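You operate a simulated robot arm through the tools that you are given. There is no shell and no other tool. Be economical: measure what you need, move in short steps, check, and stop when the job is done.

You are at the controls of a simulated two-armed robot. One attempt, no reset.

TASK
Fetch the orange flat brush and set it on the lid of the brown stack. Take the white brush and put it on the top of the brown bench. Turn the dial on the green holder to 4. Put the gold lug on the shelf under the workbench. Take the block mould and leave it on the top of the small table. Take the brown side bar and leave it on the top of the plywood table. Pick up the green crimper with one hand, pass it to the other hand and put it on the shelf under the grey bench. Open the filler flap. Any order will do.

It is judged by the outcome, as a careful person would: the job done as asked, and still so three seconds after it is handed in. It fails if anything else is knocked over, pushed out of place, dropped, spilled or broken. Lids that push on must go on centred and level and be pressed home; caps that screw on are set level and turned clockwise until they are tight.

THE ROBOT
Two 7-joint arms with two-finger parallel grippers on one trunk, on a base that drives. Base frame: it is fixed to the floor where the robot stands at the start and does not move with it; the origin is under the middle of the robot, x ahead of it, y to its left, z up. Lengths are in m, angles in rad, forces in N, time in s.
The left shoulder is at the start at [0.07, 0.13, 1.162], the right one opposite. With the tool pointing down near the work surface each hand reaches from about 0.1 to 0.48 m from the robot's upright axis, wherever it stands, measured 20 degrees to its own side. Places, roughly: block mould (18x11x5 cm) [-1.2, -5.5, 0.9]; brown side bar (3x22x1 cm) [-3.3, -5.7, 0.8]; dial on the green holder [0.5, -1.6, 0.9]; filler flap [-0.6, -5.8, 0.9]; gold lug (8x6x4 cm) [0.5, -4.2, 0.7]; green crimper (5x4x10 cm) [-5.4, -4.6, 0.8]; lid of the brown stack [-3.8, -1.7, 0.8]; orange flat brush (22x4x3 cm) [0.5, -0.1, 0.8]; shelf under the grey bench [-3.6, -5.7, 0.2]; shelf under the workbench [0.7, -2.1, 0.2]; top of the brown bench [-1.8, -5.6, 0.8]; top of the plywood table [0.7, -4.2, 0.7]; top of the small table (25x27 cm) [0.26, -5.68, 0.8]; white brush (22x4x3 cm) [0.4, -1.4, 0.9]. Payload 1.57 kg a hand.
Tool frame (each hand has its own): the origin (TCP) lies between the finger pads and is the grasp point; the fingertips stand 0.03 m ahead of it; z points along the fingers, y is the line along which they close. The gripper opens to 0.08 m. The fingers are 0.017 m wide and 0.012 m thick; the gripper's body (0.04 by 0.082 m) begins 0.08 m behind the TCP.
Orientation is that of the tool frame in the base frame, as a unit quaternion [w, x, y, z]. With the fingers straight down and closing along the base's y, the tool's x points along the base's -x, its y along +y and its z along -z.

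THE INTERFACE
- The arms move only by the tool arm_command. It takes "left_plan", "right_plan" or both (then of equal length, played together; a hand with none holds still); each is a list of rows, each an object of numbers (a shift or turn left out is 0, a gripper value left out holds the last): "tx", "ty", "tz": the shift along the tool's x, y, z in m; "rx", "ry", "rz": the turn, a rotation vector about the tool's x, y, z in rad; "gripper": the closure, from 0 (fully open) to 1 (shut). In form: [{"tx": .., "ty": .., "tz": .., "rx": .., "ry": .., "rz": .., "gripper": ..}, ...]. A call has 1 to 20 rows; each row is the pose to reach, as a shift and turn from the pose commanded when the call began, along the tool's axes at that moment. Each row takes 0.2 s and may step no farther than 0.05 m and 0.15 rad from the row before; otherwise, or with a gripper value out of range, the whole call is refused. Where a pose cannot be reached the arm comes as near as it can. A force on the tool above 40 N (or 10 N above the force at the start of the call, whichever is more), or a blocked arm, ends the call early, and 0.2 s more pass. The fingers move at their own pace (about 0.108 m/s each) and stop on an object; they squeeze with about 30 N. The grip force told is the motor's: it shows also when the fingers shut on nothing. Time passes only in rows, and 0.2 s behind the last, so rows that repeat a pose let the fingers close. It gives the time, the measured TCP pose, the force on the tool (base axes), the opening and the grip force at its end, in the units of the frame above (readings bear some noise), with the torque about the TCP (base axes, N m) and any sound that the robot's microphone picked up.
- Cameras (640 x 400 px; columns grow to the right, rows downward): "scene" is now at [0.1306, -0.0333, 1.3668]; the picture's right is [-0.40, -0.92, 0.00], its down [-0.70, 0.31, -0.65] and it looks along [0.59, -0.26, -0.76] (base axes); focal length 289 px, centre (320, 200). "left" rides on the left gripper at [0.072, 0.007, -0.122] in its tool frame; the picture's right is [-0.09, 1.00, 0.00], its down [-0.84, -0.08, -0.54] and it looks along [-0.54, -0.05, 0.84] (tool axes); focal length 238 px, centre (320, 200). "right" rides on the right gripper at [0.072, -0.007, -0.122] in its tool frame; the picture's right is [0.09, 1.00, 0.00], its down [-0.84, 0.08, -0.54] and it looks along [-0.54, 0.05, 0.84] (tool axes); focal length 238 px, centre (320, 200). There is no depth. A picture from a camera that has moved, and an enlarged one, comes with that camera's place and axes in the base frame and with its lens. The place of the scene camera against the robot may be out by one fixed shift of up to 0.012 m in any direction.
- snapshot(camera): a new picture of that camera. It takes no simulated time.
- lift_body(by): slides the trunk up (or, below 0, down) by that many m; the arms and the scene camera ride with it, the base frame stays. It gives what a move gives, with no picture.
- drive_base(legs): drives the robot by 1 to 6 legs, each [ahead, left, turn to the left] in m, m and rad, along the robot's own axes; the way and the turn of a leg run together, so that a leg with both is an arc; at most 1.5 m and 3.142 rad a leg. The arms and the cameras ride along, it lands a little off, and it stops where it bumps. It gives what a move gives.
- pan_tilt(pan, tilt): turns the head with the scene camera to pan (to the left, within 1.501 rad either way) and tilt (down, from -0.506 to 1.204), counted from straight ahead of the robot. It gives what a move gives.
- enlarge(camera, box): a new picture of the part [left, top, right, bottom] of that camera's present view, enlarged. It takes no simulated time.
- job_done(): hands the job in; it is judged then, once.

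Go step by step. Nothing tells you exact positions but the pictures and the camera data: compare them with the known pose of the tool, close in by small moves and look again before you grip or let go. The budget is 217 turns and 228 pictures, counting those below and the enlarged ones. Unless the task says otherwise, let go and move clear before handing in, and close with one line.

The tools are called after "Call:" as a command line: name --argument value ..., lists and objects as JSON in quotes. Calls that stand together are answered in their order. arm_command: Moves the arms, as the interface text tells. Its arguments: {"type":"object","properties":{"left_plan":{"type":"array"},"right_plan":{"type":"array"}},"required":[]} The other tools are called the same way: lift_body (by) slides the trunk up or down; drive_base (legs) drives the base; pan_tilt (pan, tilt) turns the head that bears the scene camera; snapshot (camera) takes a picture; enlarge (camera, box) takes an enlarged picture of a part of a camera's view; job_done () hands the job in.

At the start:

```text
time: 0.0
left_tcp_pos: [0.3218, 0.0678, 0.9852]
left_ee_rot: [0.0, 0.0, 1.0, 0.0]
left_ft_force: [1.4, -0.6, -0.1]
left_torque: [0.03, -0.02, 0.01]
left_finger_gap: 0.0799
left_gripper_force: 0.0
right_tcp_pos: [0.2763, -0.2521, 1.06]
right_ee_rot: [0.0, 0.0, 1.0, 0.0]
right_ft_force: [0.5, 0.3, 0.2]
right_torque: [-0.01, 0.01, -0.04]
right_finger_gap: 0.0799
right_gripper_force: 0.2
trunk travel left (down, up): [-0.8, 0.14]
robot x, y, heading: [-0.001, -0.0021, -0.002]
head pan, tilt: [-0.414, 0.864]
```

scene: 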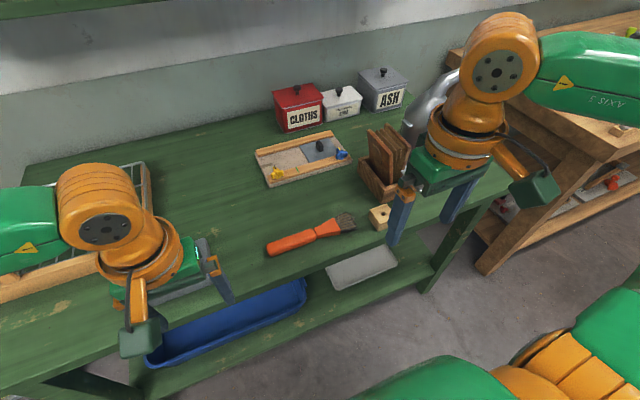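
right: 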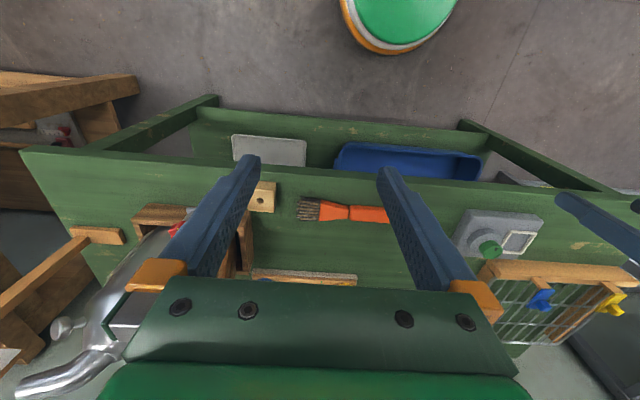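
left: 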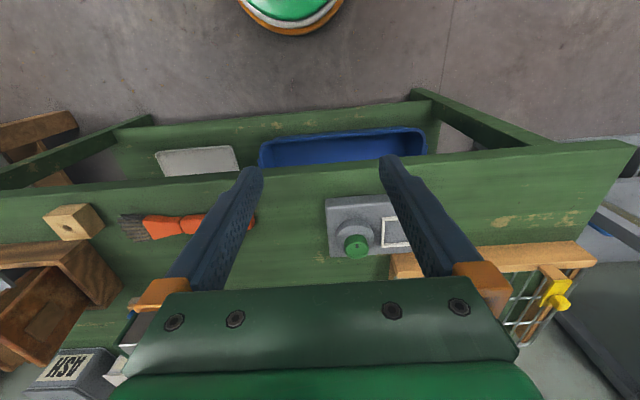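

The orange brush lies along y on the green bench, at about x 0.47, y -0.06 to -0.28. I'll bring the right hand above its handle, turned so the fingers close along x.

Call:
arm_command --right_plan '[{"tx": -0.016, "ty": 0.01, "tz": 0.01, "rz": -0.131}, {"tx": -0.032, "ty": 0.02, "tz": 0.02, "rz": -0.262}, {"tx": -0.048, "ty": 0.03, "tz": 0.03, "rz": -0.393}, {"tx": -0.064, "ty": 0.04, "tz": 0.04, "rz": -0.524}, {"tx": -0.08, "ty": 0.05, "tz": 0.05, "rz": -0.655}, {"tx": -0.096, "ty": 0.06, "tz": 0.06, "rz": -0.785}, {"tx": -0.112, "ty": 0.07, "tz": 0.07, "rz": -0.916}, {"tx": -0.128, "ty": 0.08, "tz": 0.08, "rz": -1.047}, {"tx": -0.144, "ty": 0.09, "tz": 0.09, "rz": -1.178}, {"tx": -0.16, "ty": 0.1, "tz": 0.1, "rz": -1.309}, {"tx": -0.176, "ty": 0.11, "tz": 0.11, "rz": -1.44}, {"tx": -0.195, "ty": 0.115, "tz": 0.13, "rz": -1.571}]'

Call:
snapshot --camera "right"

Call:
snapshot --camera "scene"

```text
time: 2.6
left_tcp_pos: [0.3208, 0.0686, 0.9846]
left_ee_rot: [0.0, -0.001, 1.0, 0.0]
left_ft_force: [0.1, 0.5, 0.3]
left_torque: [-0.03, -0.01, -0.01]
left_finger_gap: 0.08
left_gripper_force: 0.1
right_tcp_pos: [0.2789, -0.1174, 0.9049]
right_ee_rot: [0.016, -0.674, 0.739, -0.012]
right_ft_force: [0.1, 0.4, 0.0]
right_torque: [0.04, -0.01, 0.04]
right_finger_gap: 0.08
right_gripper_force: 0.1
right hand out of reach, approached as far as the arm can: row 6, 7, 8, 9, 10, 11, 12
trunk travel left (down, up): [-0.8, 0.14]
robot x, y, heading: [-0.0026, 0.0021, 0.003]
head pan, tilt: [-0.414, 0.864]
```

```text
224 pictures are left
camera right: at [0.2746, -0.1906, 1.0274], right [-1.0, 0.0, -0.04], down [-0.02, 0.84, 0.54], along [0.03, 0.55, -0.84], focal length 238 px, centre (320, 200)
```

right: 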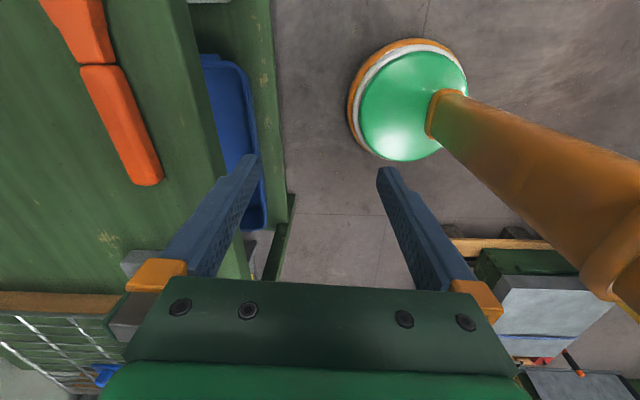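

```text
223 pictures are left
camera scene: at [0.1303, -0.0333, 1.3669], right [-0.4, -0.92, 0.0], down [-0.7, 0.31, -0.65], along [0.59, -0.26, -0.76], focal length 289 px, centre (320, 200)
```

scene: 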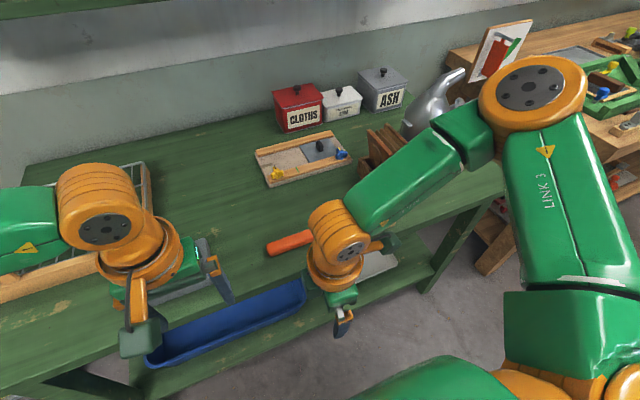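

The arm ran out of reach at x 0.28, so I'll drive ahead 0.14 m and then look again.

Call:
drive_base --legs '[[0.14, 0, 0]]'

Call:
snapshot --camera "right"

```text
time: 3.9
left_tcp_pos: [0.4585, 0.0689, 0.9853]
left_ee_rot: [0.002, 0.0, 1.0, 0.0]
left_ft_force: [-0.3, 0.5, 0.2]
left_torque: [0.03, -0.01, -0.02]
left_finger_gap: 0.0798
left_gripper_force: 0.1
right_tcp_pos: [0.4173, -0.1188, 0.9067]
right_ee_rot: [0.016, -0.673, 0.739, -0.013]
right_ft_force: [-0.7, 0.2, 0.9]
right_torque: [0.01, 0.01, 0.02]
right_finger_gap: 0.0801
right_gripper_force: 0.0
trunk travel left (down, up): [-0.8, 0.14]
robot x, y, heading: [0.1379, 0.0004, 0.002]
head pan, tilt: [-0.414, 0.864]
```

```text
222 pictures are left
camera right: at [0.4116, -0.1901, 1.0282], right [-1.0, 0.0, -0.04], down [-0.02, 0.84, 0.54], along [0.03, 0.54, -0.84], focal length 238 px, centre (320, 200)
```

right: 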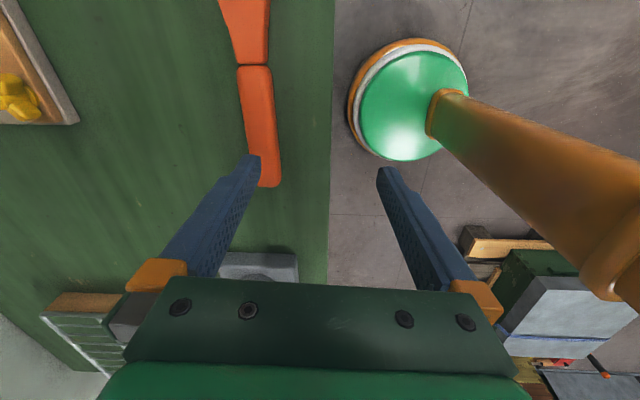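

The brush handle is at x≈0.472, y -0.07 to -0.18. I'll send a null move to see which pose the commands are counted from.

Call:
arm_command --right_plan '[{}, {}]'

```text
time: 4.5
left_tcp_pos: [0.4591, 0.0686, 0.9848]
left_ee_rot: [0.001, -0.001, 1.0, 0.0]
left_ft_force: [0.2, -0.4, 0.7]
left_torque: [-0.03, -0.01, -0.02]
left_finger_gap: 0.0801
left_gripper_force: 0.2
right_tcp_pos: [0.419, -0.1176, 0.9054]
right_ee_rot: [0.016, -0.674, 0.738, -0.012]
right_ft_force: [-1.1, 0.4, 0.5]
right_torque: [0.02, -0.04, 0.0]
right_finger_gap: 0.0801
right_gripper_force: 0.1
trunk travel left (down, up): [-0.8, 0.14]
robot x, y, heading: [0.1376, -0.0017, 0.0]
head pan, tilt: [-0.414, 0.864]
```

Commands count from the pose actually reached. I'll move over the handle, straighten the hand and come down a little.

Call:
arm_command --right_plan '[{"tx": 0.014, "ty": -0.027, "tz": 0.01, "rx": -0.02, "rz": -0.045}, {"tx": 0.027, "ty": -0.054, "tz": 0.02, "rx": -0.041, "rz": -0.09}, {"tx": 0.027, "ty": -0.054, "tz": 0.042, "rx": -0.041, "rz": -0.09}, {"tx": 0.027, "ty": -0.054, "tz": 0.042, "rx": -0.041, "rz": -0.09}]'

Call:
snapshot --camera "right"

Call:
enlarge --camera "scene" --box '[160, 180, 400, 330]'

```text
time: 5.5
left_tcp_pos: [0.4596, 0.0699, 0.9842]
left_ee_rot: [0.0, -0.001, 1.0, 0.0]
left_ft_force: [-0.6, -0.3, -0.7]
left_torque: [0.0, 0.0, 0.0]
left_finger_gap: 0.08
left_gripper_force: 0.0
right_tcp_pos: [0.4331, -0.1246, 0.8986]
right_ee_rot: [0.04, -0.695, 0.716, -0.04]
right_ft_force: [-1.0, 0.4, 0.6]
right_torque: [0.01, 0.03, -0.01]
right_finger_gap: 0.0802
right_gripper_force: 0.1
right hand out of reach, approached as far as the arm can: row 1, 2, 3, 4
trunk travel left (down, up): [-0.8, 0.14]
robot x, y, heading: [0.1377, -0.0007, 0.007]
head pan, tilt: [-0.414, 0.864]
```

```text
221 pictures are left
camera right: at [0.4228, -0.1958, 1.0204], right [-0.99, -0.06, -0.11], down [-0.11, 0.84, 0.53], along [0.06, 0.54, -0.84], focal length 238 px, centre (320, 200)
```

right: 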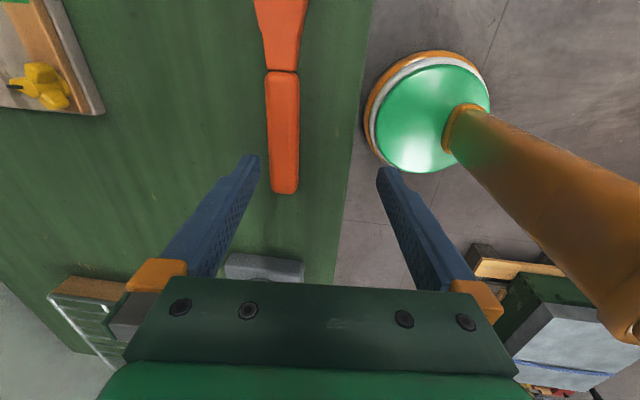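

```text
2.67 times, centred on (280, 255) of scene
camera zoom: at [0.2689, -0.0328, 1.3669], right [-0.4, -0.92, 0.0], down [-0.7, 0.3, -0.65], along [0.59, -0.26, -0.76], focal length 770 px, centre (427, 53)
```

zoom: 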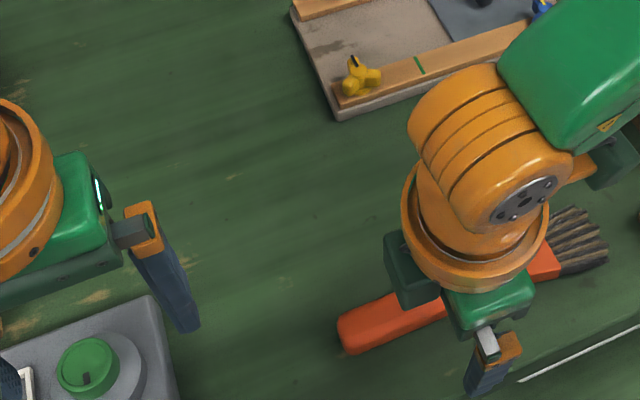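

The arm stops short again, so the wrist turn looks like the limit. I'll raise slightly and turn the hand the other way round.

Call:
arm_command --right_plan '[{"tz": -0.01, "rz": 0.15}, {"tz": -0.02, "rz": 0.3}, {"tz": -0.03, "rz": 0.45}, {"tz": -0.03, "rz": 0.6}, {"tz": -0.03, "rz": 0.75}, {"tz": -0.03, "rz": 0.9}, {"tz": -0.03, "rz": 1.05}, {"tz": -0.03, "rz": 1.2}, {"tz": -0.03, "rz": 1.35}, {"tz": -0.03, "rz": 1.5}, {"tz": -0.03, "rz": 1.65}, {"tz": -0.03, "rz": 1.8}, {"tz": -0.03, "rz": 1.95}, {"tz": -0.03, "rz": 2.1}, {"tz": -0.03, "rz": 2.25}, {"tz": -0.03, "rz": 2.4}, {"tz": -0.03, "rz": 2.55}, {"tz": -0.03, "rz": 2.7}, {"tz": -0.03, "rz": 2.85}, {"tz": -0.03, "rz": 3.0}]'

Call:
snapshot --camera "right"

```text
time: 9.7
left_tcp_pos: [0.4598, 0.0681, 0.9846]
left_ee_rot: [0.0, -0.001, 1.0, 0.001]
left_ft_force: [-0.9, -0.5, -0.5]
left_torque: [-0.04, -0.01, 0.0]
left_finger_gap: 0.0802
left_gripper_force: 0.1
right_tcp_pos: [0.4284, -0.125, 0.9299]
right_ee_rot: [0.042, 0.666, 0.744, 0.037]
right_ft_force: [0.4, 0.3, 0.3]
right_torque: [0.0, 0.0, 0.01]
right_finger_gap: 0.0798
right_gripper_force: 0.1
trunk travel left (down, up): [-0.8, 0.14]
robot x, y, heading: [0.141, 0.0035, -0.001]
head pan, tilt: [-0.414, 0.864]
```

```text
219 pictures are left
camera right: at [0.4008, -0.0551, 1.0498], right [0.97, 0.2, 0.11], down [0.11, -0.82, 0.56], along [0.2, -0.53, -0.82], focal length 238 px, centre (320, 200)
```

right: 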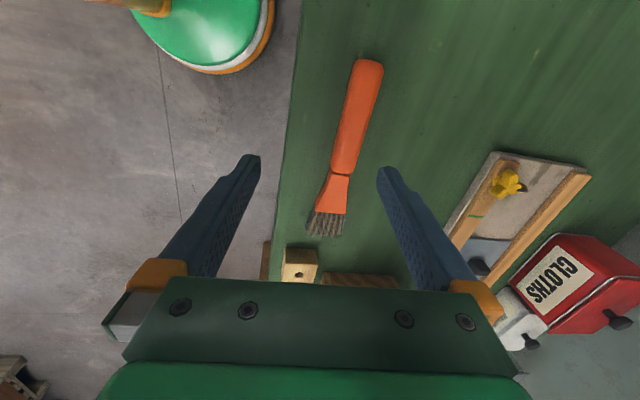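

That turn works. I'll level the hand, centre it over the handle at (0.471, -0.15) and come down to z≈0.87.

Call:
arm_command --right_plan '[{"tx": -0.015, "ty": 0.017, "tz": 0.02, "rx": 0.056, "rz": 0.055}, {"tx": -0.029, "ty": 0.034, "tz": 0.04, "rx": 0.112, "rz": 0.11}, {"tx": -0.029, "ty": 0.034, "tz": 0.0645, "rx": 0.112, "rz": 0.11}, {"tx": -0.029, "ty": 0.034, "tz": 0.0645, "rx": 0.112, "rz": 0.11}]'

Call:
snapshot --camera "right"

```text
time: 10.7
left_tcp_pos: [0.4601, 0.0688, 0.9845]
left_ee_rot: [0.0, -0.001, 1.0, 0.0]
left_ft_force: [0.0, -0.6, -0.3]
left_torque: [0.01, 0.03, -0.05]
left_finger_gap: 0.08
left_gripper_force: 0.1
right_tcp_pos: [0.4673, -0.1588, 0.8804]
right_ee_rot: [0.002, 0.707, 0.707, -0.004]
right_ft_force: [-0.4, -0.2, 0.6]
right_torque: [-0.02, 0.01, 0.0]
right_finger_gap: 0.0797
right_gripper_force: 0.1
right hand out of reach, approached as far as the arm can: row 3, 4
trunk travel left (down, up): [-0.8, 0.14]
robot x, y, heading: [0.1368, 0.0009, -0.0]
head pan, tilt: [-0.414, 0.864]
```

```text
218 pictures are left
camera right: at [0.4604, -0.086, 1.0012], right [1.0, 0.09, 0.0], down [0.08, -0.83, 0.55], along [0.05, -0.55, -0.84], focal length 238 px, centre (320, 200)
```

right: 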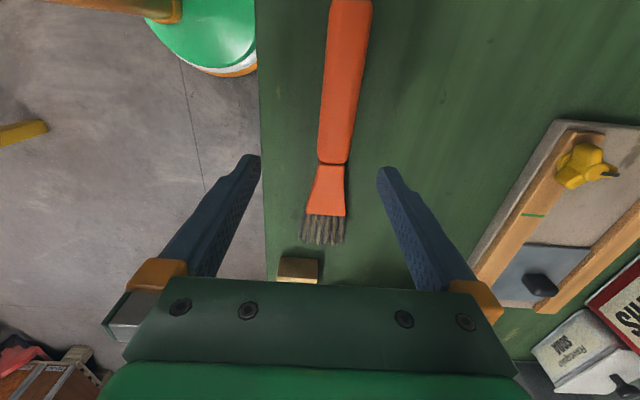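

I'm at the bottom of the reach here, so I'll lower the trunk 6 cm and check the height.

Call:
lift_body --by -0.06

Call:
snapshot --camera "right"

Call:
snapshot --camera "left"

```text
time: 11.7
left_tcp_pos: [0.4585, 0.0687, 0.9258]
left_ee_rot: [0.0, -0.001, 1.0, 0.0]
left_ft_force: [0.2, -0.1, 0.1]
left_torque: [-0.01, 0.01, -0.02]
left_finger_gap: 0.0802
left_gripper_force: 0.1
right_tcp_pos: [0.4671, -0.1583, 0.8204]
right_ee_rot: [0.003, 0.707, 0.707, -0.003]
right_ft_force: [0.3, 0.0, 0.3]
right_torque: [-0.04, 0.0, -0.06]
right_finger_gap: 0.0801
right_gripper_force: 0.1
trunk travel left (down, up): [-0.74, 0.2]
robot x, y, heading: [0.1383, 0.0001, 0.0]
head pan, tilt: [-0.414, 0.864]
```

```text
217 pictures are left
camera right: at [0.4603, -0.0859, 0.9413], right [1.0, 0.09, 0.0], down [0.08, -0.83, 0.55], along [0.05, -0.55, -0.84], focal length 238 px, centre (320, 200)
```

right: 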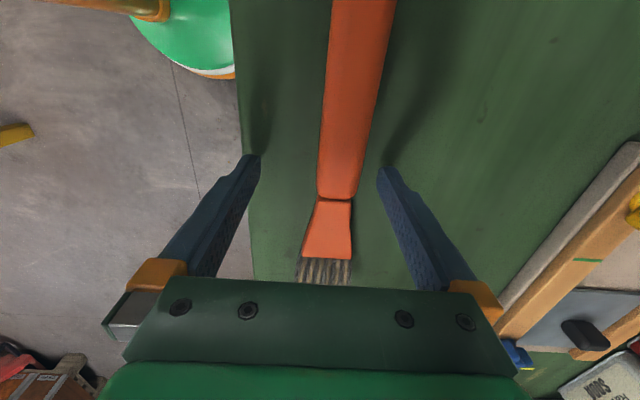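

```text
216 pictures are left
camera left: at [0.3887, 0.0757, 1.0455], right [0.09, 1.0, 0.0], down [0.84, -0.08, 0.54], along [0.54, -0.05, -0.84], focal length 238 px, centre (320, 200)
```

left: 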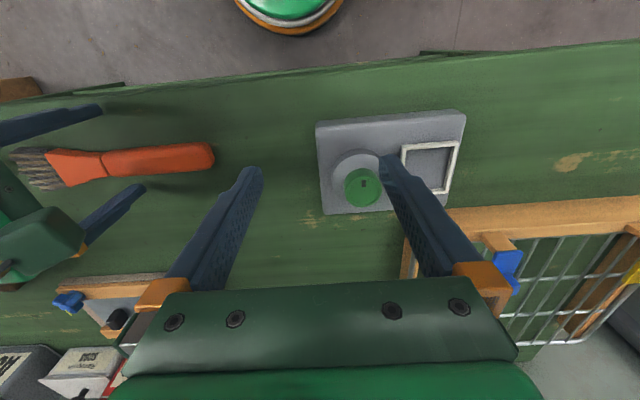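

The handle lies between the fingers with its top at about z 0.79. I'll go down a bit more, centre and close.

Call:
lift_body --by -0.015

Call:
arm_command --right_plan '[{"ty": 0.008}, {"ty": 0.008, "gripper": 0.3}, {"ty": 0.008, "gripper": 0.6}, {"ty": 0.008, "gripper": 1}, {"ty": 0.008, "gripper": 1}, {"ty": 0.008, "gripper": 1}]'

Call:
snapshot --camera "right"

Call:
snapshot --camera "left"

```text
time: 12.2
left_tcp_pos: [0.4579, 0.0684, 0.9142]
left_ee_rot: [0.001, -0.001, 1.0, 0.0]
left_ft_force: [0.9, -0.9, 0.7]
left_torque: [0.01, -0.01, -0.01]
left_finger_gap: 0.0801
left_gripper_force: 0.0
right_tcp_pos: [0.4653, -0.1588, 0.8096]
right_ee_rot: [0.003, 0.707, 0.707, -0.002]
right_ft_force: [-5.6, -0.4, 9.5]
right_torque: [0.08, 0.13, 0.03]
right_finger_gap: 0.0801
right_gripper_force: 0.1
trunk travel left (down, up): [-0.729, 0.211]
robot x, y, heading: [0.1355, 0.0035, 0.001]
head pan, tilt: [-0.414, 0.864]
stopped: the force on the tool passed its limit at 59 N (the readings are from after the stop); the commanded pose is now the measured one
```

```text
time: 13.6
left_tcp_pos: [0.4599, 0.0698, 0.9135]
left_ee_rot: [-0.001, -0.001, 1.0, 0.0]
left_ft_force: [0.8, 0.4, 1.1]
left_torque: [0.0, -0.03, -0.05]
left_finger_gap: 0.0801
left_gripper_force: 0.1
right_tcp_pos: [0.4759, -0.1589, 0.8123]
right_ee_rot: [0.002, 0.707, 0.707, -0.001]
right_ft_force: [0.1, 0.2, 2.0]
right_torque: [0.05, 0.01, -0.07]
right_finger_gap: 0.0296
right_gripper_force: 30.0
trunk travel left (down, up): [-0.729, 0.211]
robot x, y, heading: [0.1427, 0.0016, -0.004]
head pan, tilt: [-0.414, 0.864]
```

```text
215 pictures are left
camera right: at [0.4676, -0.0874, 0.933], right [1.0, 0.09, 0.0], down [0.08, -0.83, 0.55], along [0.05, -0.55, -0.84], focal length 238 px, centre (320, 200)
```

right: 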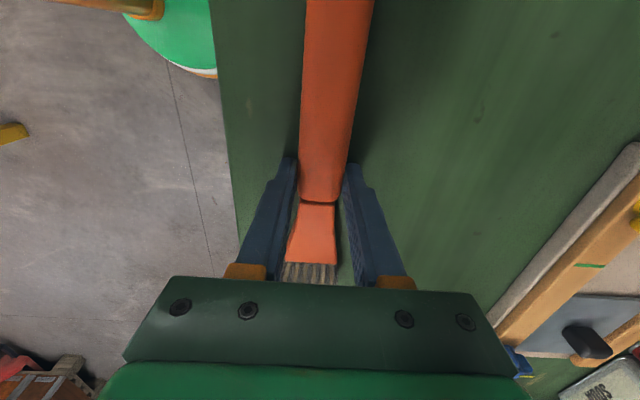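

```text
214 pictures are left
camera left: at [0.3887, 0.0758, 1.0343], right [0.09, 1.0, 0.0], down [0.84, -0.08, 0.54], along [0.54, -0.05, -0.84], focal length 238 px, centre (320, 200)
```

left: 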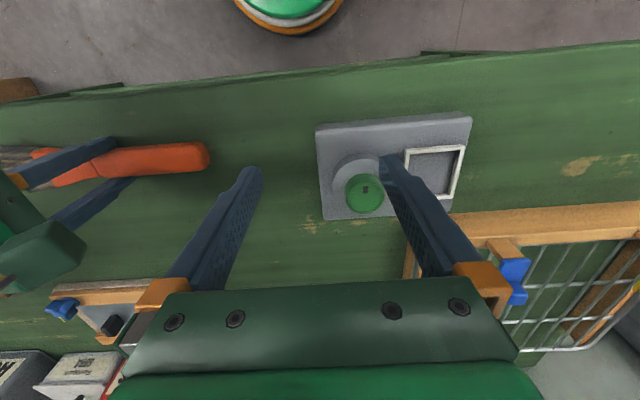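

The brush is gripped (gap 0.03). The bench top is at z≈0.78 and the fingertips are level with the brush bottom; now I'll lift.

Call:
lift_body --by 0.2

Call:
pan_tilt --pan -1.3 --tilt 0.6

Call:
snapshot --camera "scene"

Call:
snapshot --camera "right"

```text
time: 15.8
left_tcp_pos: [0.46, 0.0695, 1.1125]
left_ee_rot: [0.001, -0.001, 1.0, 0.0]
left_ft_force: [0.1, -0.3, 0.1]
left_torque: [0.01, 0.01, 0.03]
left_finger_gap: 0.0798
left_gripper_force: 0.2
right_tcp_pos: [0.4749, -0.1606, 1.0117]
right_ee_rot: [0.002, 0.707, 0.707, -0.003]
right_ft_force: [0.3, -0.3, -1.7]
right_torque: [-0.03, -0.03, 0.02]
right_finger_gap: 0.0295
right_gripper_force: 29.9
trunk travel left (down, up): [-0.929, 0.011]
robot x, y, heading: [0.1372, -0.0018, 0.001]
head pan, tilt: [-0.414, 0.864]
```

```text
time: 17.0
left_tcp_pos: [0.4595, 0.0697, 1.1138]
left_ee_rot: [0.0, -0.001, 1.0, 0.0]
left_ft_force: [0.0, 0.8, 0.4]
left_torque: [0.0, -0.01, 0.02]
left_finger_gap: 0.08
left_gripper_force: 0.0
right_tcp_pos: [0.4757, -0.1597, 1.0113]
right_ee_rot: [0.003, 0.707, 0.707, -0.002]
right_ft_force: [-0.3, 1.0, -1.3]
right_torque: [-0.05, -0.01, 0.01]
right_finger_gap: 0.0293
right_gripper_force: 29.6
trunk travel left (down, up): [-0.929, 0.011]
robot x, y, heading: [0.1388, -0.0035, 0.004]
head pan, tilt: [-1.3, 0.6]
```

```text
213 pictures are left
camera scene: at [0.2224, -0.0872, 1.5175], right [-0.96, -0.27, 0.0], down [-0.15, 0.54, -0.82], along [0.22, -0.79, -0.57], focal length 289 px, centre (320, 200)
```

scene: 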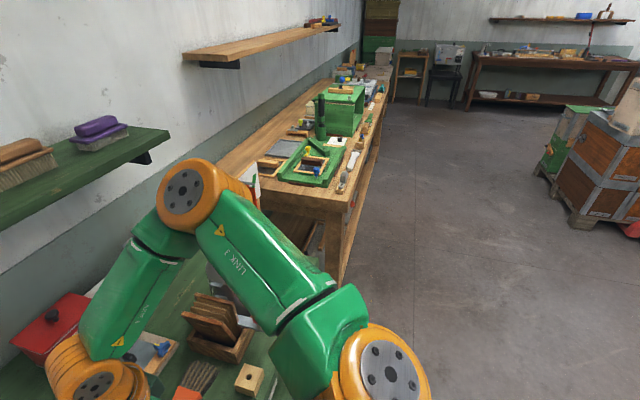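

```text
212 pictures are left
camera right: at [0.468, -0.0876, 1.1328], right [1.0, 0.09, 0.0], down [0.08, -0.83, 0.55], along [0.05, -0.55, -0.84], focal length 238 px, centre (320, 200)
```

right: 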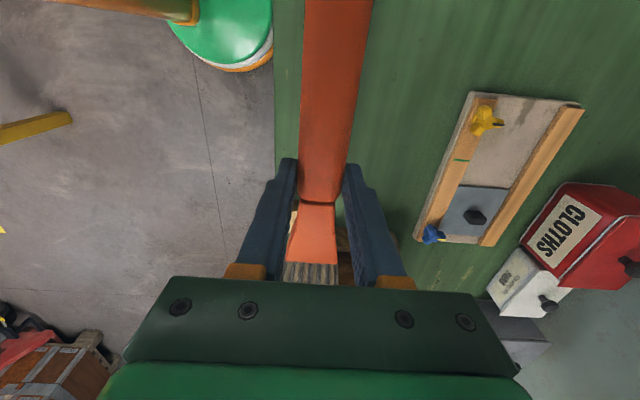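

The brush is held. The workbench runs along the wall with its front edge at about x 0.43, starting at y≈-0.95. I'll back off and slide right to the white brush and dial.

Call:
drive_base --legs '[[-0.2, 0, 0], [0, -1.35, 0]]'

Call:
pan_tilt --pan 0 --tilt 0.75

Call:
snapshot --camera "scene"

Call:
snapshot --camera "left"

```text
time: 24.9
left_tcp_pos: [0.2613, -1.2797, 1.1132]
left_ee_rot: [0.0, -0.004, 1.0, 0.0]
left_ft_force: [0.0, -0.1, -0.2]
left_torque: [0.01, -0.01, 0.0]
left_finger_gap: 0.08
left_gripper_force: 0.1
right_tcp_pos: [0.2773, -1.5106, 1.0115]
right_ee_rot: [0.002, 0.705, 0.709, -0.003]
right_ft_force: [0.5, 0.2, -0.4]
right_torque: [-0.04, -0.03, -0.03]
right_finger_gap: 0.0294
right_gripper_force: 30.3
trunk travel left (down, up): [-0.929, 0.011]
robot x, y, heading: [-0.061, -1.3551, 0.006]
head pan, tilt: [-1.3, 0.6]
```

```text
time: 26.4
left_tcp_pos: [0.261, -1.2817, 1.1133]
left_ee_rot: [0.0, -0.003, 1.0, 0.001]
left_ft_force: [-0.2, 0.0, 0.9]
left_torque: [-0.01, 0.04, -0.02]
left_finger_gap: 0.08
left_gripper_force: 0.1
right_tcp_pos: [0.2777, -1.511, 1.0112]
right_ee_rot: [0.002, 0.705, 0.709, -0.002]
right_ft_force: [1.0, 0.0, -1.7]
right_torque: [-0.05, 0.01, -0.01]
right_finger_gap: 0.0292
right_gripper_force: 30.5
trunk travel left (down, up): [-0.929, 0.011]
robot x, y, heading: [-0.0601, -1.3512, 0.006]
head pan, tilt: [0.0, 0.75]
```

```text
211 pictures are left
camera scene: at [0.0828, -1.3533, 1.5046], right [0.0, -1.0, 0.0], down [-0.68, 0.0, -0.73], along [0.73, 0.0, -0.68], focal length 289 px, centre (320, 200)
```

scene: 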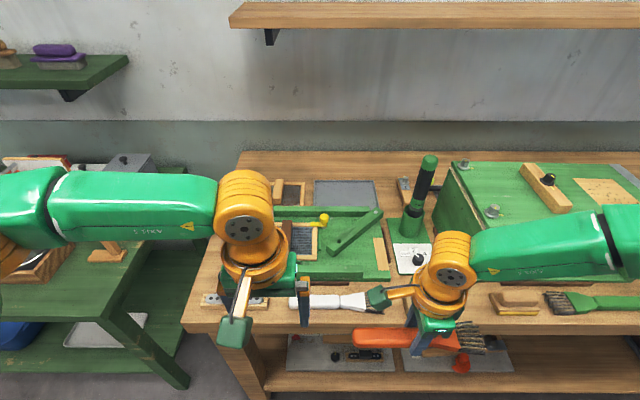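

```text
210 pictures are left
camera left: at [0.1903, -1.2752, 1.2342], right [0.09, 1.0, 0.0], down [0.84, -0.07, 0.54], along [0.54, -0.05, -0.84], focal length 238 px, centre (320, 200)
```

left: 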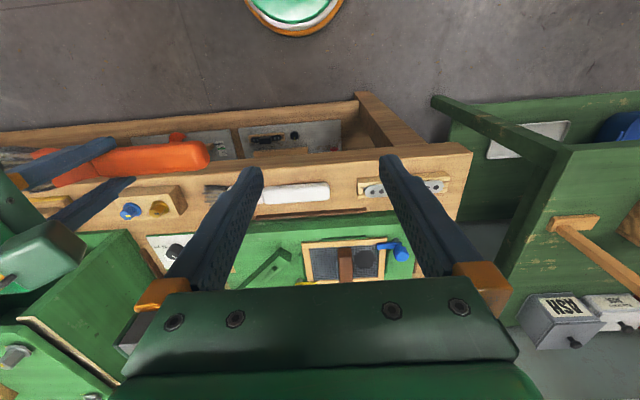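

The white brush is at about (0.42, -1.38). The dial looks like the black knob on the white plate near (0.52, -1.59). I'll move right and a little closer so the left hand can do both.

Call:
drive_base --legs '[[0, -0.32, 0], [0.1, 0, 0]]'

Call:
snapshot --camera "scene"

Call:
snapshot --camera "left"

```text
time: 29.3
left_tcp_pos: [0.357, -1.5978, 1.1156]
left_ee_rot: [0.005, -0.003, 1.0, 0.0]
left_ft_force: [-0.4, -0.5, -0.9]
left_torque: [-0.01, -0.04, -0.02]
left_finger_gap: 0.08
left_gripper_force: 0.1
right_tcp_pos: [0.3728, -1.8249, 1.0142]
right_ee_rot: [0.005, 0.705, 0.709, 0.0]
right_ft_force: [0.0, -0.4, -1.2]
right_torque: [-0.03, -0.02, -0.01]
right_finger_gap: 0.0291
right_gripper_force: 30.0
trunk travel left (down, up): [-0.929, 0.011]
robot x, y, heading: [0.0401, -1.6672, 0.006]
head pan, tilt: [0.0, 0.75]
```

```text
209 pictures are left
camera scene: at [0.1762, -1.6681, 1.5055], right [0.01, -1.0, 0.0], down [-0.68, 0.0, -0.74], along [0.74, 0.0, -0.68], focal length 289 px, centre (320, 200)
```

scene: 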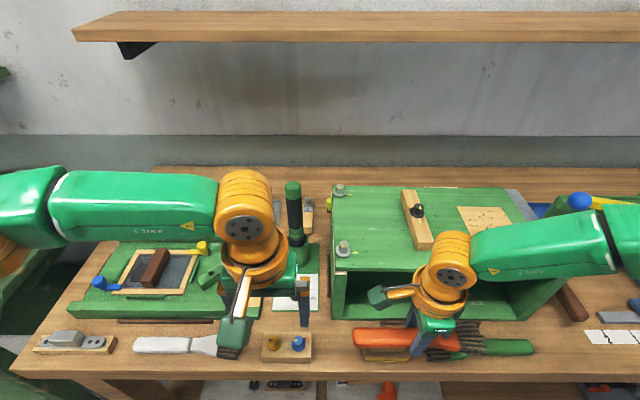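

```text
208 pictures are left
camera left: at [0.2853, -1.5901, 1.2357], right [0.09, 1.0, 0.0], down [0.83, -0.07, 0.55], along [0.55, -0.05, -0.84], focal length 238 px, centre (320, 200)
```

left: 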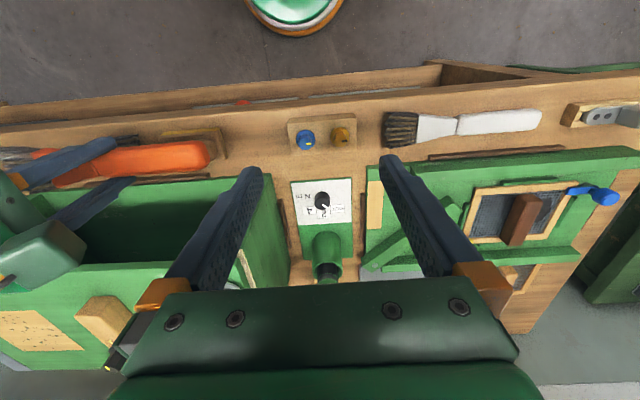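

The dial plate with its black knob is directly ahead of the left hand. I'll enlarge it to read the scale.

Call:
enlarge --camera "left" --box '[270, 160, 380, 230]'

```text
5.71 times, centred on (325, 195) of left
camera zoom: at [0.2853, -1.5901, 1.2357], right [0.09, 1.0, 0.0], down [0.83, -0.07, 0.55], along [0.55, -0.05, -0.84], focal length 1362 px, centre (291, 229)
```

zoom: 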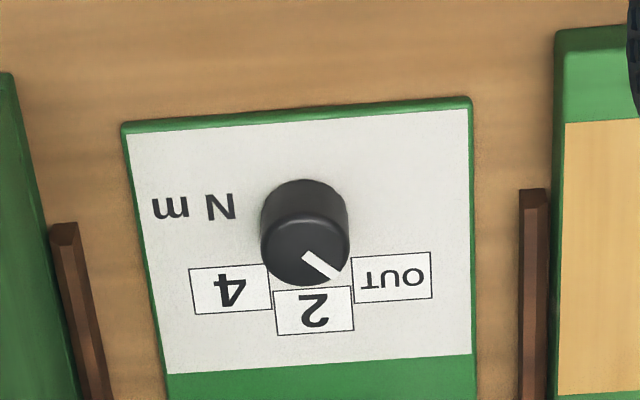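

The pointer stands at OUT, with 4 about 95° clockwise from above. Before driving closer I'll pull the right hand, with the orange brush, back from the green box. At the same time I'll pre-turn the left hand.

Call:
arm_command --right_plan '[{"ty": -0.03}, {"ty": -0.06}, {"ty": -0.09}, {"ty": -0.12}, {"ty": -0.145}, {"ty": -0.17}]' --left_plan '[{"rz": -0.14}, {"rz": -0.28}, {"rz": -0.42}, {"rz": -0.56}, {"rz": -0.7}, {"rz": -0.84}]'

Call:
drive_base --legs '[[0.06, 0, 0]]'

Call:
snapshot --camera "scene"

Call:
snapshot --camera "left"

```text
time: 30.7
left_tcp_pos: [0.3627, -1.5974, 1.1125]
left_ee_rot: [0.0, -0.413, 0.911, 0.0]
left_ft_force: [-0.1, 0.0, 0.5]
left_torque: [-0.01, 0.01, 0.01]
left_finger_gap: 0.08
left_gripper_force: 0.0
right_tcp_pos: [0.2618, -1.8195, 0.9951]
right_ee_rot: [0.003, 0.705, 0.709, -0.002]
right_ft_force: [-1.0, -0.1, -1.6]
right_torque: [-0.03, 0.01, 0.01]
right_finger_gap: 0.0293
right_gripper_force: 30.2
right hand out of reach, approached as far as the arm can: row 4, 5, 6
trunk travel left (down, up): [-0.929, 0.011]
robot x, y, heading: [0.0414, -1.6668, 0.002]
head pan, tilt: [0.0, 0.75]
```

```text
time: 31.6
left_tcp_pos: [0.4123, -1.5968, 1.116]
left_ee_rot: [0.004, -0.41, 0.912, -0.003]
left_ft_force: [-0.9, -0.7, 0.3]
left_torque: [0.0, -0.05, 0.0]
left_finger_gap: 0.0802
left_gripper_force: 0.0
right_tcp_pos: [0.3114, -1.8199, 0.997]
right_ee_rot: [0.005, 0.706, 0.708, 0.0]
right_ft_force: [-1.1, 1.1, -1.4]
right_torque: [-0.05, -0.1, 0.04]
right_finger_gap: 0.0293
right_gripper_force: 30.0
trunk travel left (down, up): [-0.929, 0.011]
robot x, y, heading: [0.098, -1.6656, -0.002]
head pan, tilt: [0.0, 0.75]
```

```text
206 pictures are left
camera scene: at [0.2313, -1.6684, 1.5058], right [0.0, -1.0, 0.0], down [-0.68, 0.0, -0.74], along [0.74, 0.0, -0.68], focal length 289 px, centre (320, 200)
```

scene: 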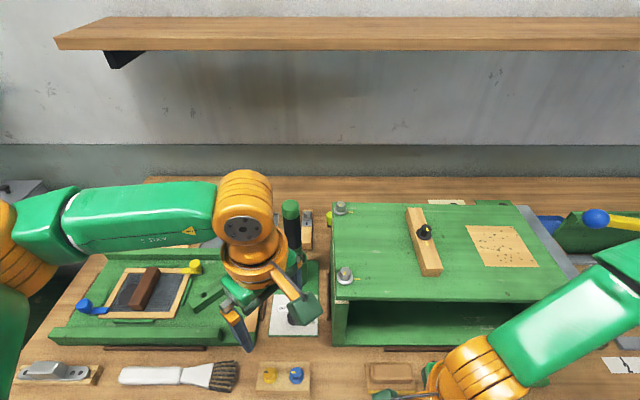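

```text
205 pictures are left
camera left: at [0.3601, -1.646, 1.2366], right [-0.68, 0.73, -0.01], down [0.61, 0.57, 0.55], along [0.4, 0.37, -0.84], focal length 238 px, centre (320, 200)
```

left: 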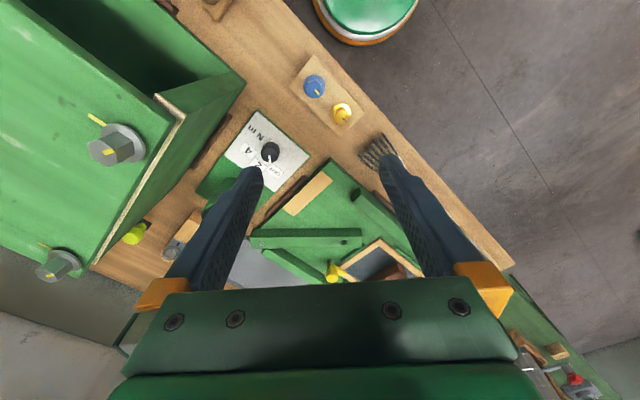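

The knob is at about (0.512, -1.61) with its top near z 0.89. I'll move the left hand above it, raise the right hand to keep it clear, and then lower the trunk.

Call:
arm_command --right_plan '[{"tz": -0.02}, {"tz": -0.04}, {"tz": -0.06}, {"tz": -0.08}, {"tz": -0.1}, {"tz": -0.1}]' --left_plan '[{"tx": -0.01, "ty": -0.014, "tz": 0.0, "rz": 0.07}, {"tx": -0.02, "ty": -0.028, "tz": 0.0, "rz": 0.14}, {"tx": -0.03, "ty": -0.045, "tz": 0.0, "rz": 0.21}, {"tx": -0.045, "ty": -0.065, "tz": 0.0, "rz": 0.28}, {"tx": -0.057, "ty": -0.083, "tz": 0.03, "rz": 0.34}, {"tx": -0.057, "ty": -0.083, "tz": 0.07, "rz": 0.34, "gripper": 0.3}]'

Call:
snapshot --camera "scene"

Call:
snapshot --camera "left"

```text
time: 33.0
left_tcp_pos: [0.5213, -1.6106, 1.0418]
left_ee_rot: [0.0, -0.25, 0.968, 0.0]
left_ft_force: [-0.7, 0.4, 0.1]
left_torque: [-0.01, 0.02, 0.0]
left_finger_gap: 0.0558
left_gripper_force: 0.1
right_tcp_pos: [0.3404, -1.8122, 1.0981]
right_ee_rot: [0.002, 0.706, 0.708, -0.004]
right_ft_force: [-0.4, 0.3, -1.4]
right_torque: [-0.03, -0.01, 0.03]
right_finger_gap: 0.0292
right_gripper_force: 29.6
right hand out of reach, approached as far as the arm can: row 1, 2, 3, 4, 5, 6
trunk travel left (down, up): [-0.929, 0.011]
robot x, y, heading: [0.1027, -1.6704, 0.002]
head pan, tilt: [0.0, 0.75]
```

```text
204 pictures are left
camera scene: at [0.2433, -1.6681, 1.5047], right [0.0, -1.0, 0.0], down [-0.68, 0.0, -0.73], along [0.73, 0.0, -0.68], focal length 289 px, centre (320, 200)
```

scene: 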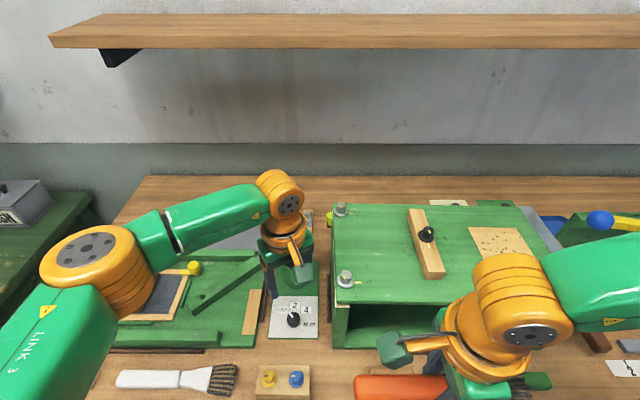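

```text
203 pictures are left
camera left: at [0.4551, -1.6391, 1.1622], right [-0.4, 0.92, 0.0], down [0.77, 0.34, 0.54], along [0.5, 0.22, -0.84], focal length 238 px, centre (320, 200)
```

left: 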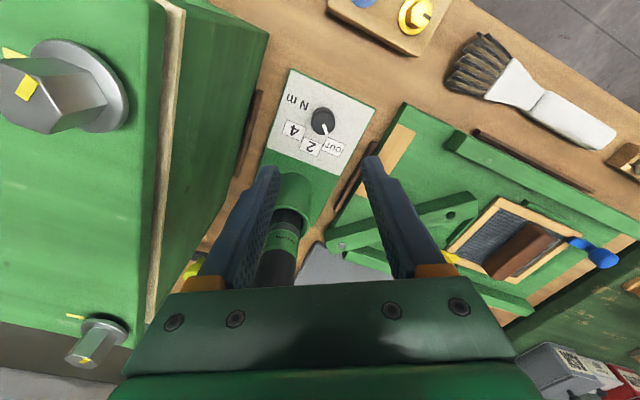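

The hand sits right over the knob, whose top is near z 0.89. I'll lower the trunk 12 cm and check.

Call:
lift_body --by -0.12

Call:
snapshot --camera "left"

Call:
snapshot --camera "scene"

```text
time: 34.5
left_tcp_pos: [0.521, -1.6111, 0.9223]
left_ee_rot: [0.0, -0.25, 0.968, 0.001]
left_ft_force: [-0.5, -0.1, 0.6]
left_torque: [-0.01, -0.01, -0.02]
left_finger_gap: 0.0561
left_gripper_force: 0.0
right_tcp_pos: [0.3412, -1.8132, 0.9775]
right_ee_rot: [0.001, 0.706, 0.708, -0.003]
right_ft_force: [0.0, 0.7, -1.8]
right_torque: [-0.03, 0.01, 0.01]
right_finger_gap: 0.0296
right_gripper_force: 29.2
trunk travel left (down, up): [-0.809, 0.131]
robot x, y, heading: [0.1026, -1.6678, 0.004]
head pan, tilt: [0.0, 0.75]
```

```text
202 pictures are left
camera left: at [0.4549, -1.6395, 1.0427], right [-0.4, 0.92, 0.0], down [0.77, 0.34, 0.54], along [0.5, 0.22, -0.84], focal length 238 px, centre (320, 200)
```

left: 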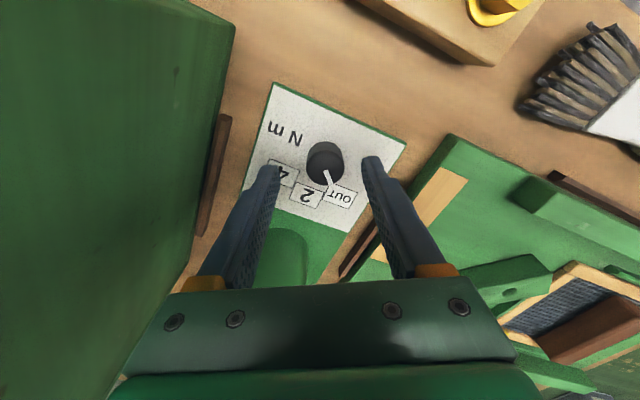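

```text
201 pictures are left
camera scene: at [0.2433, -1.6684, 1.3847], right [0.0, -1.0, 0.0], down [-0.68, 0.0, -0.73], along [0.73, 0.0, -0.68], focal length 289 px, centre (320, 200)
```

scene: 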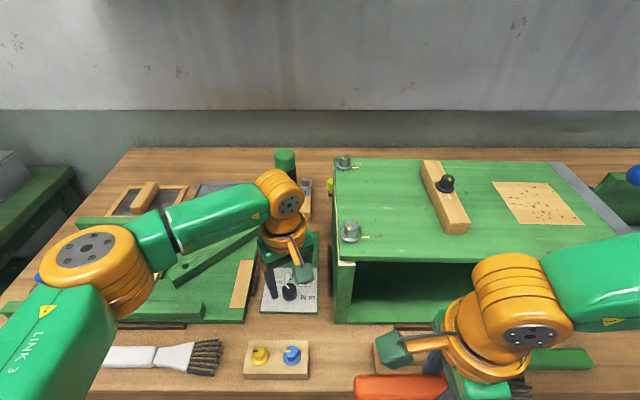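

The knob is centred between the fingers with its top near z 0.88. I'll go down 2 cm and close on it.

Call:
arm_command --left_plan '[{"tx": -0.003, "ty": 0.003, "tz": 0.01}, {"tx": -0.003, "ty": 0.003, "tz": 0.02}, {"tx": -0.003, "ty": 0.003, "tz": 0.02, "gripper": 0.6}, {"tx": -0.003, "ty": 0.003, "tz": 0.02, "gripper": 1}, {"tx": -0.003, "ty": 0.003, "tz": 0.02, "gripper": 1}]'

Call:
snapshot --camera "left"

```text
time: 35.7
left_tcp_pos: [0.5198, -1.6068, 0.9026]
left_ee_rot: [0.0, -0.251, 0.968, 0.0]
left_ft_force: [1.5, -0.4, -0.9]
left_torque: [-0.03, -0.19, 0.01]
left_finger_gap: 0.0271
left_gripper_force: 37.8
right_tcp_pos: [0.3394, -1.8142, 0.977]
right_ee_rot: [0.002, 0.706, 0.708, -0.003]
right_ft_force: [0.2, -0.1, -1.2]
right_torque: [-0.04, 0.02, -0.02]
right_finger_gap: 0.0293
right_gripper_force: 30.1
trunk travel left (down, up): [-0.809, 0.131]
robot x, y, heading: [0.1017, -1.6638, 0.007]
head pan, tilt: [0.0, 0.75]
```

```text
200 pictures are left
camera left: at [0.4557, -1.6349, 1.0227], right [-0.4, 0.92, 0.0], down [0.77, 0.34, 0.54], along [0.5, 0.22, -0.84], focal length 238 px, centre (320, 200)
```

left: 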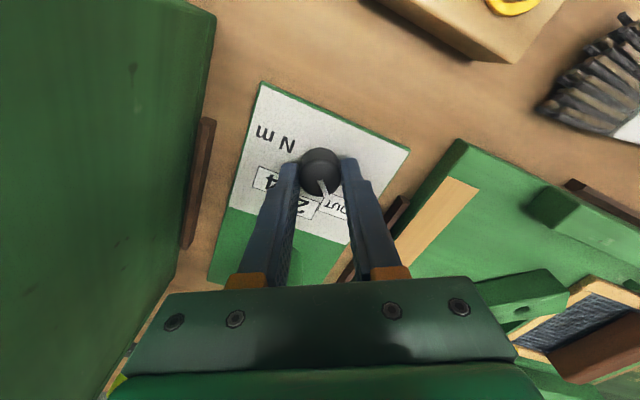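

The knob is gripped, so I'll turn it clockwise in small steps.

Call:
arm_command --left_plan '[{"rz": 0.135}, {"rz": 0.27}, {"rz": 0.405}, {"rz": 0.54}, {"rz": 0.675}, {"rz": 0.81}, {"rz": 0.945}, {"rz": 1.08}, {"rz": 1.215}, {"rz": 1.35}, {"rz": 1.485}, {"rz": 1.6}, {"rz": 1.6}]'

Call:
snapshot --camera "left"

```text
time: 38.1
left_tcp_pos: [0.5168, -1.6025, 0.9019]
left_ee_rot: [0.016, 0.415, 0.91, 0.003]
left_ft_force: [6.9, -4.4, -7.3]
left_torque: [-0.24, -0.87, -0.01]
left_finger_gap: 0.0274
left_gripper_force: 37.2
left hand out of reach, approached as far as the arm can: row 10, 11
right_tcp_pos: [0.3422, -1.814, 0.9771]
right_ee_rot: [0.001, 0.707, 0.708, -0.004]
right_ft_force: [-0.4, 0.2, -2.3]
right_torque: [-0.05, -0.05, 0.0]
right_finger_gap: 0.0292
right_gripper_force: 30.2
trunk travel left (down, up): [-0.809, 0.131]
robot x, y, heading: [0.1022, -1.6615, -0.001]
head pan, tilt: [0.0, 0.75]
stopped in row 11 (left hand): the force on the tool passed its limit at 54 N (the readings are from after the stop); the commanded pose is now the measured one
```

```text
199 pictures are left
camera left: at [0.4717, -1.5424, 1.0202], right [0.81, 0.58, 0.02], down [0.47, -0.68, 0.56], along [0.34, -0.45, -0.83], focal length 238 px, centre (320, 200)
```

left: 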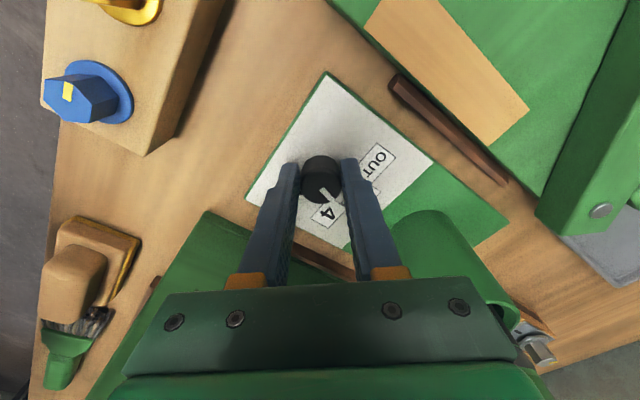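

The turn got about 78° before the arm reached its limit. I'll let go and check the pointer.

Call:
arm_command --left_plan '[{"gripper": 0.5}, {"gripper": 0.3}, {"gripper": 0.3, "tz": -0.015}, {"gripper": 0.3, "tz": -0.03}]'

Call:
enlarge --camera "left" --box '[240, 80, 440, 205]'

```text
time: 39.1
left_tcp_pos: [0.5119, -1.5999, 0.9316]
left_ee_rot: [0.014, 0.415, 0.91, 0.003]
left_ft_force: [0.2, 0.1, -0.2]
left_torque: [-0.01, 0.01, 0.01]
left_finger_gap: 0.056
left_gripper_force: 0.2
right_tcp_pos: [0.338, -1.8132, 0.9768]
right_ee_rot: [0.002, 0.707, 0.707, -0.004]
right_ft_force: [0.7, -1.0, -1.7]
right_torque: [-0.02, 0.01, 0.03]
right_finger_gap: 0.0296
right_gripper_force: 30.0
trunk travel left (down, up): [-0.809, 0.131]
robot x, y, heading: [0.1052, -1.6658, 0.004]
head pan, tilt: [0.0, 0.75]
```

```text
3.20 times, centred on (340, 142) of left
camera zoom: at [0.4675, -1.5403, 1.0507], right [0.81, 0.58, 0.02], down [0.48, -0.68, 0.56], along [0.34, -0.45, -0.83], focal length 763 px, centre (256, 384)
```

zoom: 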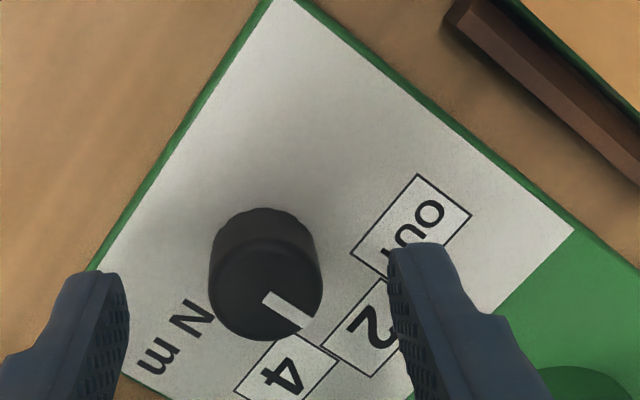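

The pointer now stands at 2 (straight ahead, +x), so 4 is another 45° clockwise. I'll turn the hand back and regrip.

Call:
arm_command --left_plan '[{"tx": -0.003, "rz": -0.136}, {"tx": -0.006, "rz": -0.272}, {"tx": -0.009, "rz": -0.408}, {"tx": -0.011, "ty": 0.002, "rz": -0.544}, {"tx": -0.011, "ty": 0.002, "rz": -0.68}, {"tx": -0.011, "ty": 0.002, "rz": -0.816}, {"tx": -0.011, "ty": 0.002, "rz": -0.952}, {"tx": -0.011, "ty": 0.002, "rz": -1.088}, {"tx": -0.011, "ty": 0.002, "rz": -1.224}, {"tx": -0.011, "ty": 0.002, "rz": -1.36}]'

Call:
enlarge --camera "left" --box '[220, 80, 420, 205]'

```text
time: 41.3
left_tcp_pos: [0.5195, -1.6071, 0.9334]
left_ee_rot: [0.013, -0.252, 0.968, -0.007]
left_ft_force: [-0.5, -0.5, 0.0]
left_torque: [0.02, 0.01, 0.02]
left_finger_gap: 0.0559
left_gripper_force: 0.0
right_tcp_pos: [0.3392, -1.8138, 0.9778]
right_ee_rot: [0.003, 0.706, 0.708, -0.003]
right_ft_force: [0.8, 0.5, -0.6]
right_torque: [-0.04, 0.01, -0.02]
right_finger_gap: 0.0293
right_gripper_force: 30.1
trunk travel left (down, up): [-0.809, 0.131]
robot x, y, heading: [0.1008, -1.6674, -0.001]
head pan, tilt: [0.0, 0.75]
```

```text
3.20 times, centred on (320, 142) of left
camera zoom: at [0.4524, -1.6351, 1.0519], right [-0.4, 0.92, -0.02], down [0.75, 0.34, 0.56], along [0.52, 0.21, -0.83], focal length 763 px, centre (320, 384)
```

zoom: 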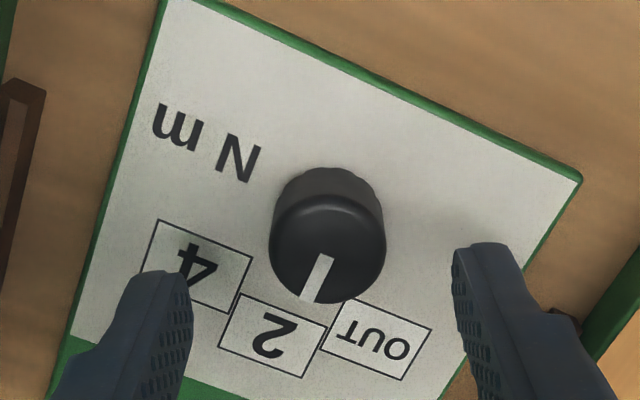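

The pointer is on 2. I'll regrip slightly deeper and turn about 50°.

Call:
arm_command --left_plan '[{"tz": 0.012, "ry": 0.0245, "rx": -0.0135}, {"tz": 0.024, "ry": 0.0245, "rx": -0.0135}, {"tz": 0.034, "ry": 0.0245, "rx": -0.0135}, {"tz": 0.034, "ry": 0.0245, "rx": -0.0135, "gripper": 1}, {"tz": 0.034, "ry": 0.0245, "rx": -0.0135, "gripper": 1}, {"tz": 0.034, "ry": 0.0245, "rx": -0.0135, "gripper": 1}]'

Call:
arm_command --left_plan '[{"rz": 0.12}, {"rz": 0.24}, {"rz": 0.36}, {"rz": 0.48}, {"rz": 0.6}, {"rz": 0.72}, {"rz": 0.8}, {"rz": 0.8}]'

Call:
enlarge --camera "left" --box '[220, 80, 420, 205]'

```text
time: 42.7
left_tcp_pos: [0.5201, -1.6054, 0.8989]
left_ee_rot: [0.0, -0.249, 0.968, -0.004]
left_ft_force: [-2.5, 2.5, -3.3]
left_torque: [0.26, -0.15, 0.01]
left_finger_gap: 0.0276
left_gripper_force: 38.2
right_tcp_pos: [0.3399, -1.8112, 0.9778]
right_ee_rot: [0.002, 0.707, 0.708, -0.004]
right_ft_force: [0.0, -0.3, -0.5]
right_torque: [-0.04, 0.01, -0.01]
right_finger_gap: 0.0292
right_gripper_force: 29.9
trunk travel left (down, up): [-0.809, 0.131]
robot x, y, heading: [0.0989, -1.6661, 0.003]
head pan, tilt: [0.0, 0.75]
```

```text
time: 44.5
left_tcp_pos: [0.5205, -1.6076, 0.8983]
left_ee_rot: [0.002, 0.148, 0.989, -0.003]
left_ft_force: [-10.2, 3.7, -11.1]
left_torque: [0.29, 0.17, 0.57]
left_finger_gap: 0.0274
left_gripper_force: 37.8
right_tcp_pos: [0.3375, -1.812, 0.9772]
right_ee_rot: [0.002, 0.706, 0.708, -0.004]
right_ft_force: [0.3, -0.7, -1.1]
right_torque: [-0.04, 0.03, 0.02]
right_finger_gap: 0.0292
right_gripper_force: 30.2
trunk travel left (down, up): [-0.809, 0.131]
robot x, y, heading: [0.1006, -1.6657, 0.0]
head pan, tilt: [0.0, 0.75]
```

```text
3.20 times, centred on (320, 142) of left
camera zoom: at [0.4551, -1.5777, 1.0193], right [0.38, 0.93, -0.01], down [0.78, -0.31, 0.55], along [0.5, -0.21, -0.84], focal length 763 px, centre (320, 384)
```

zoom: 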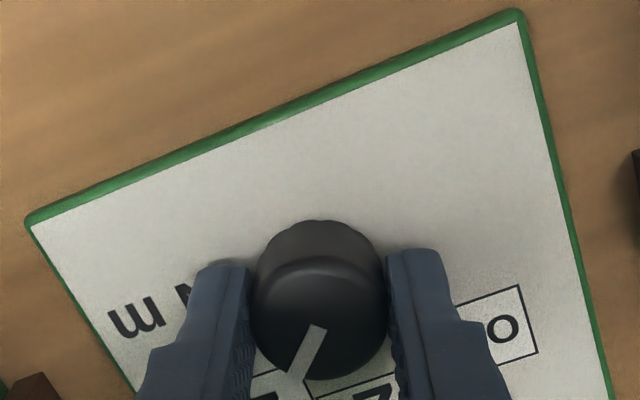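

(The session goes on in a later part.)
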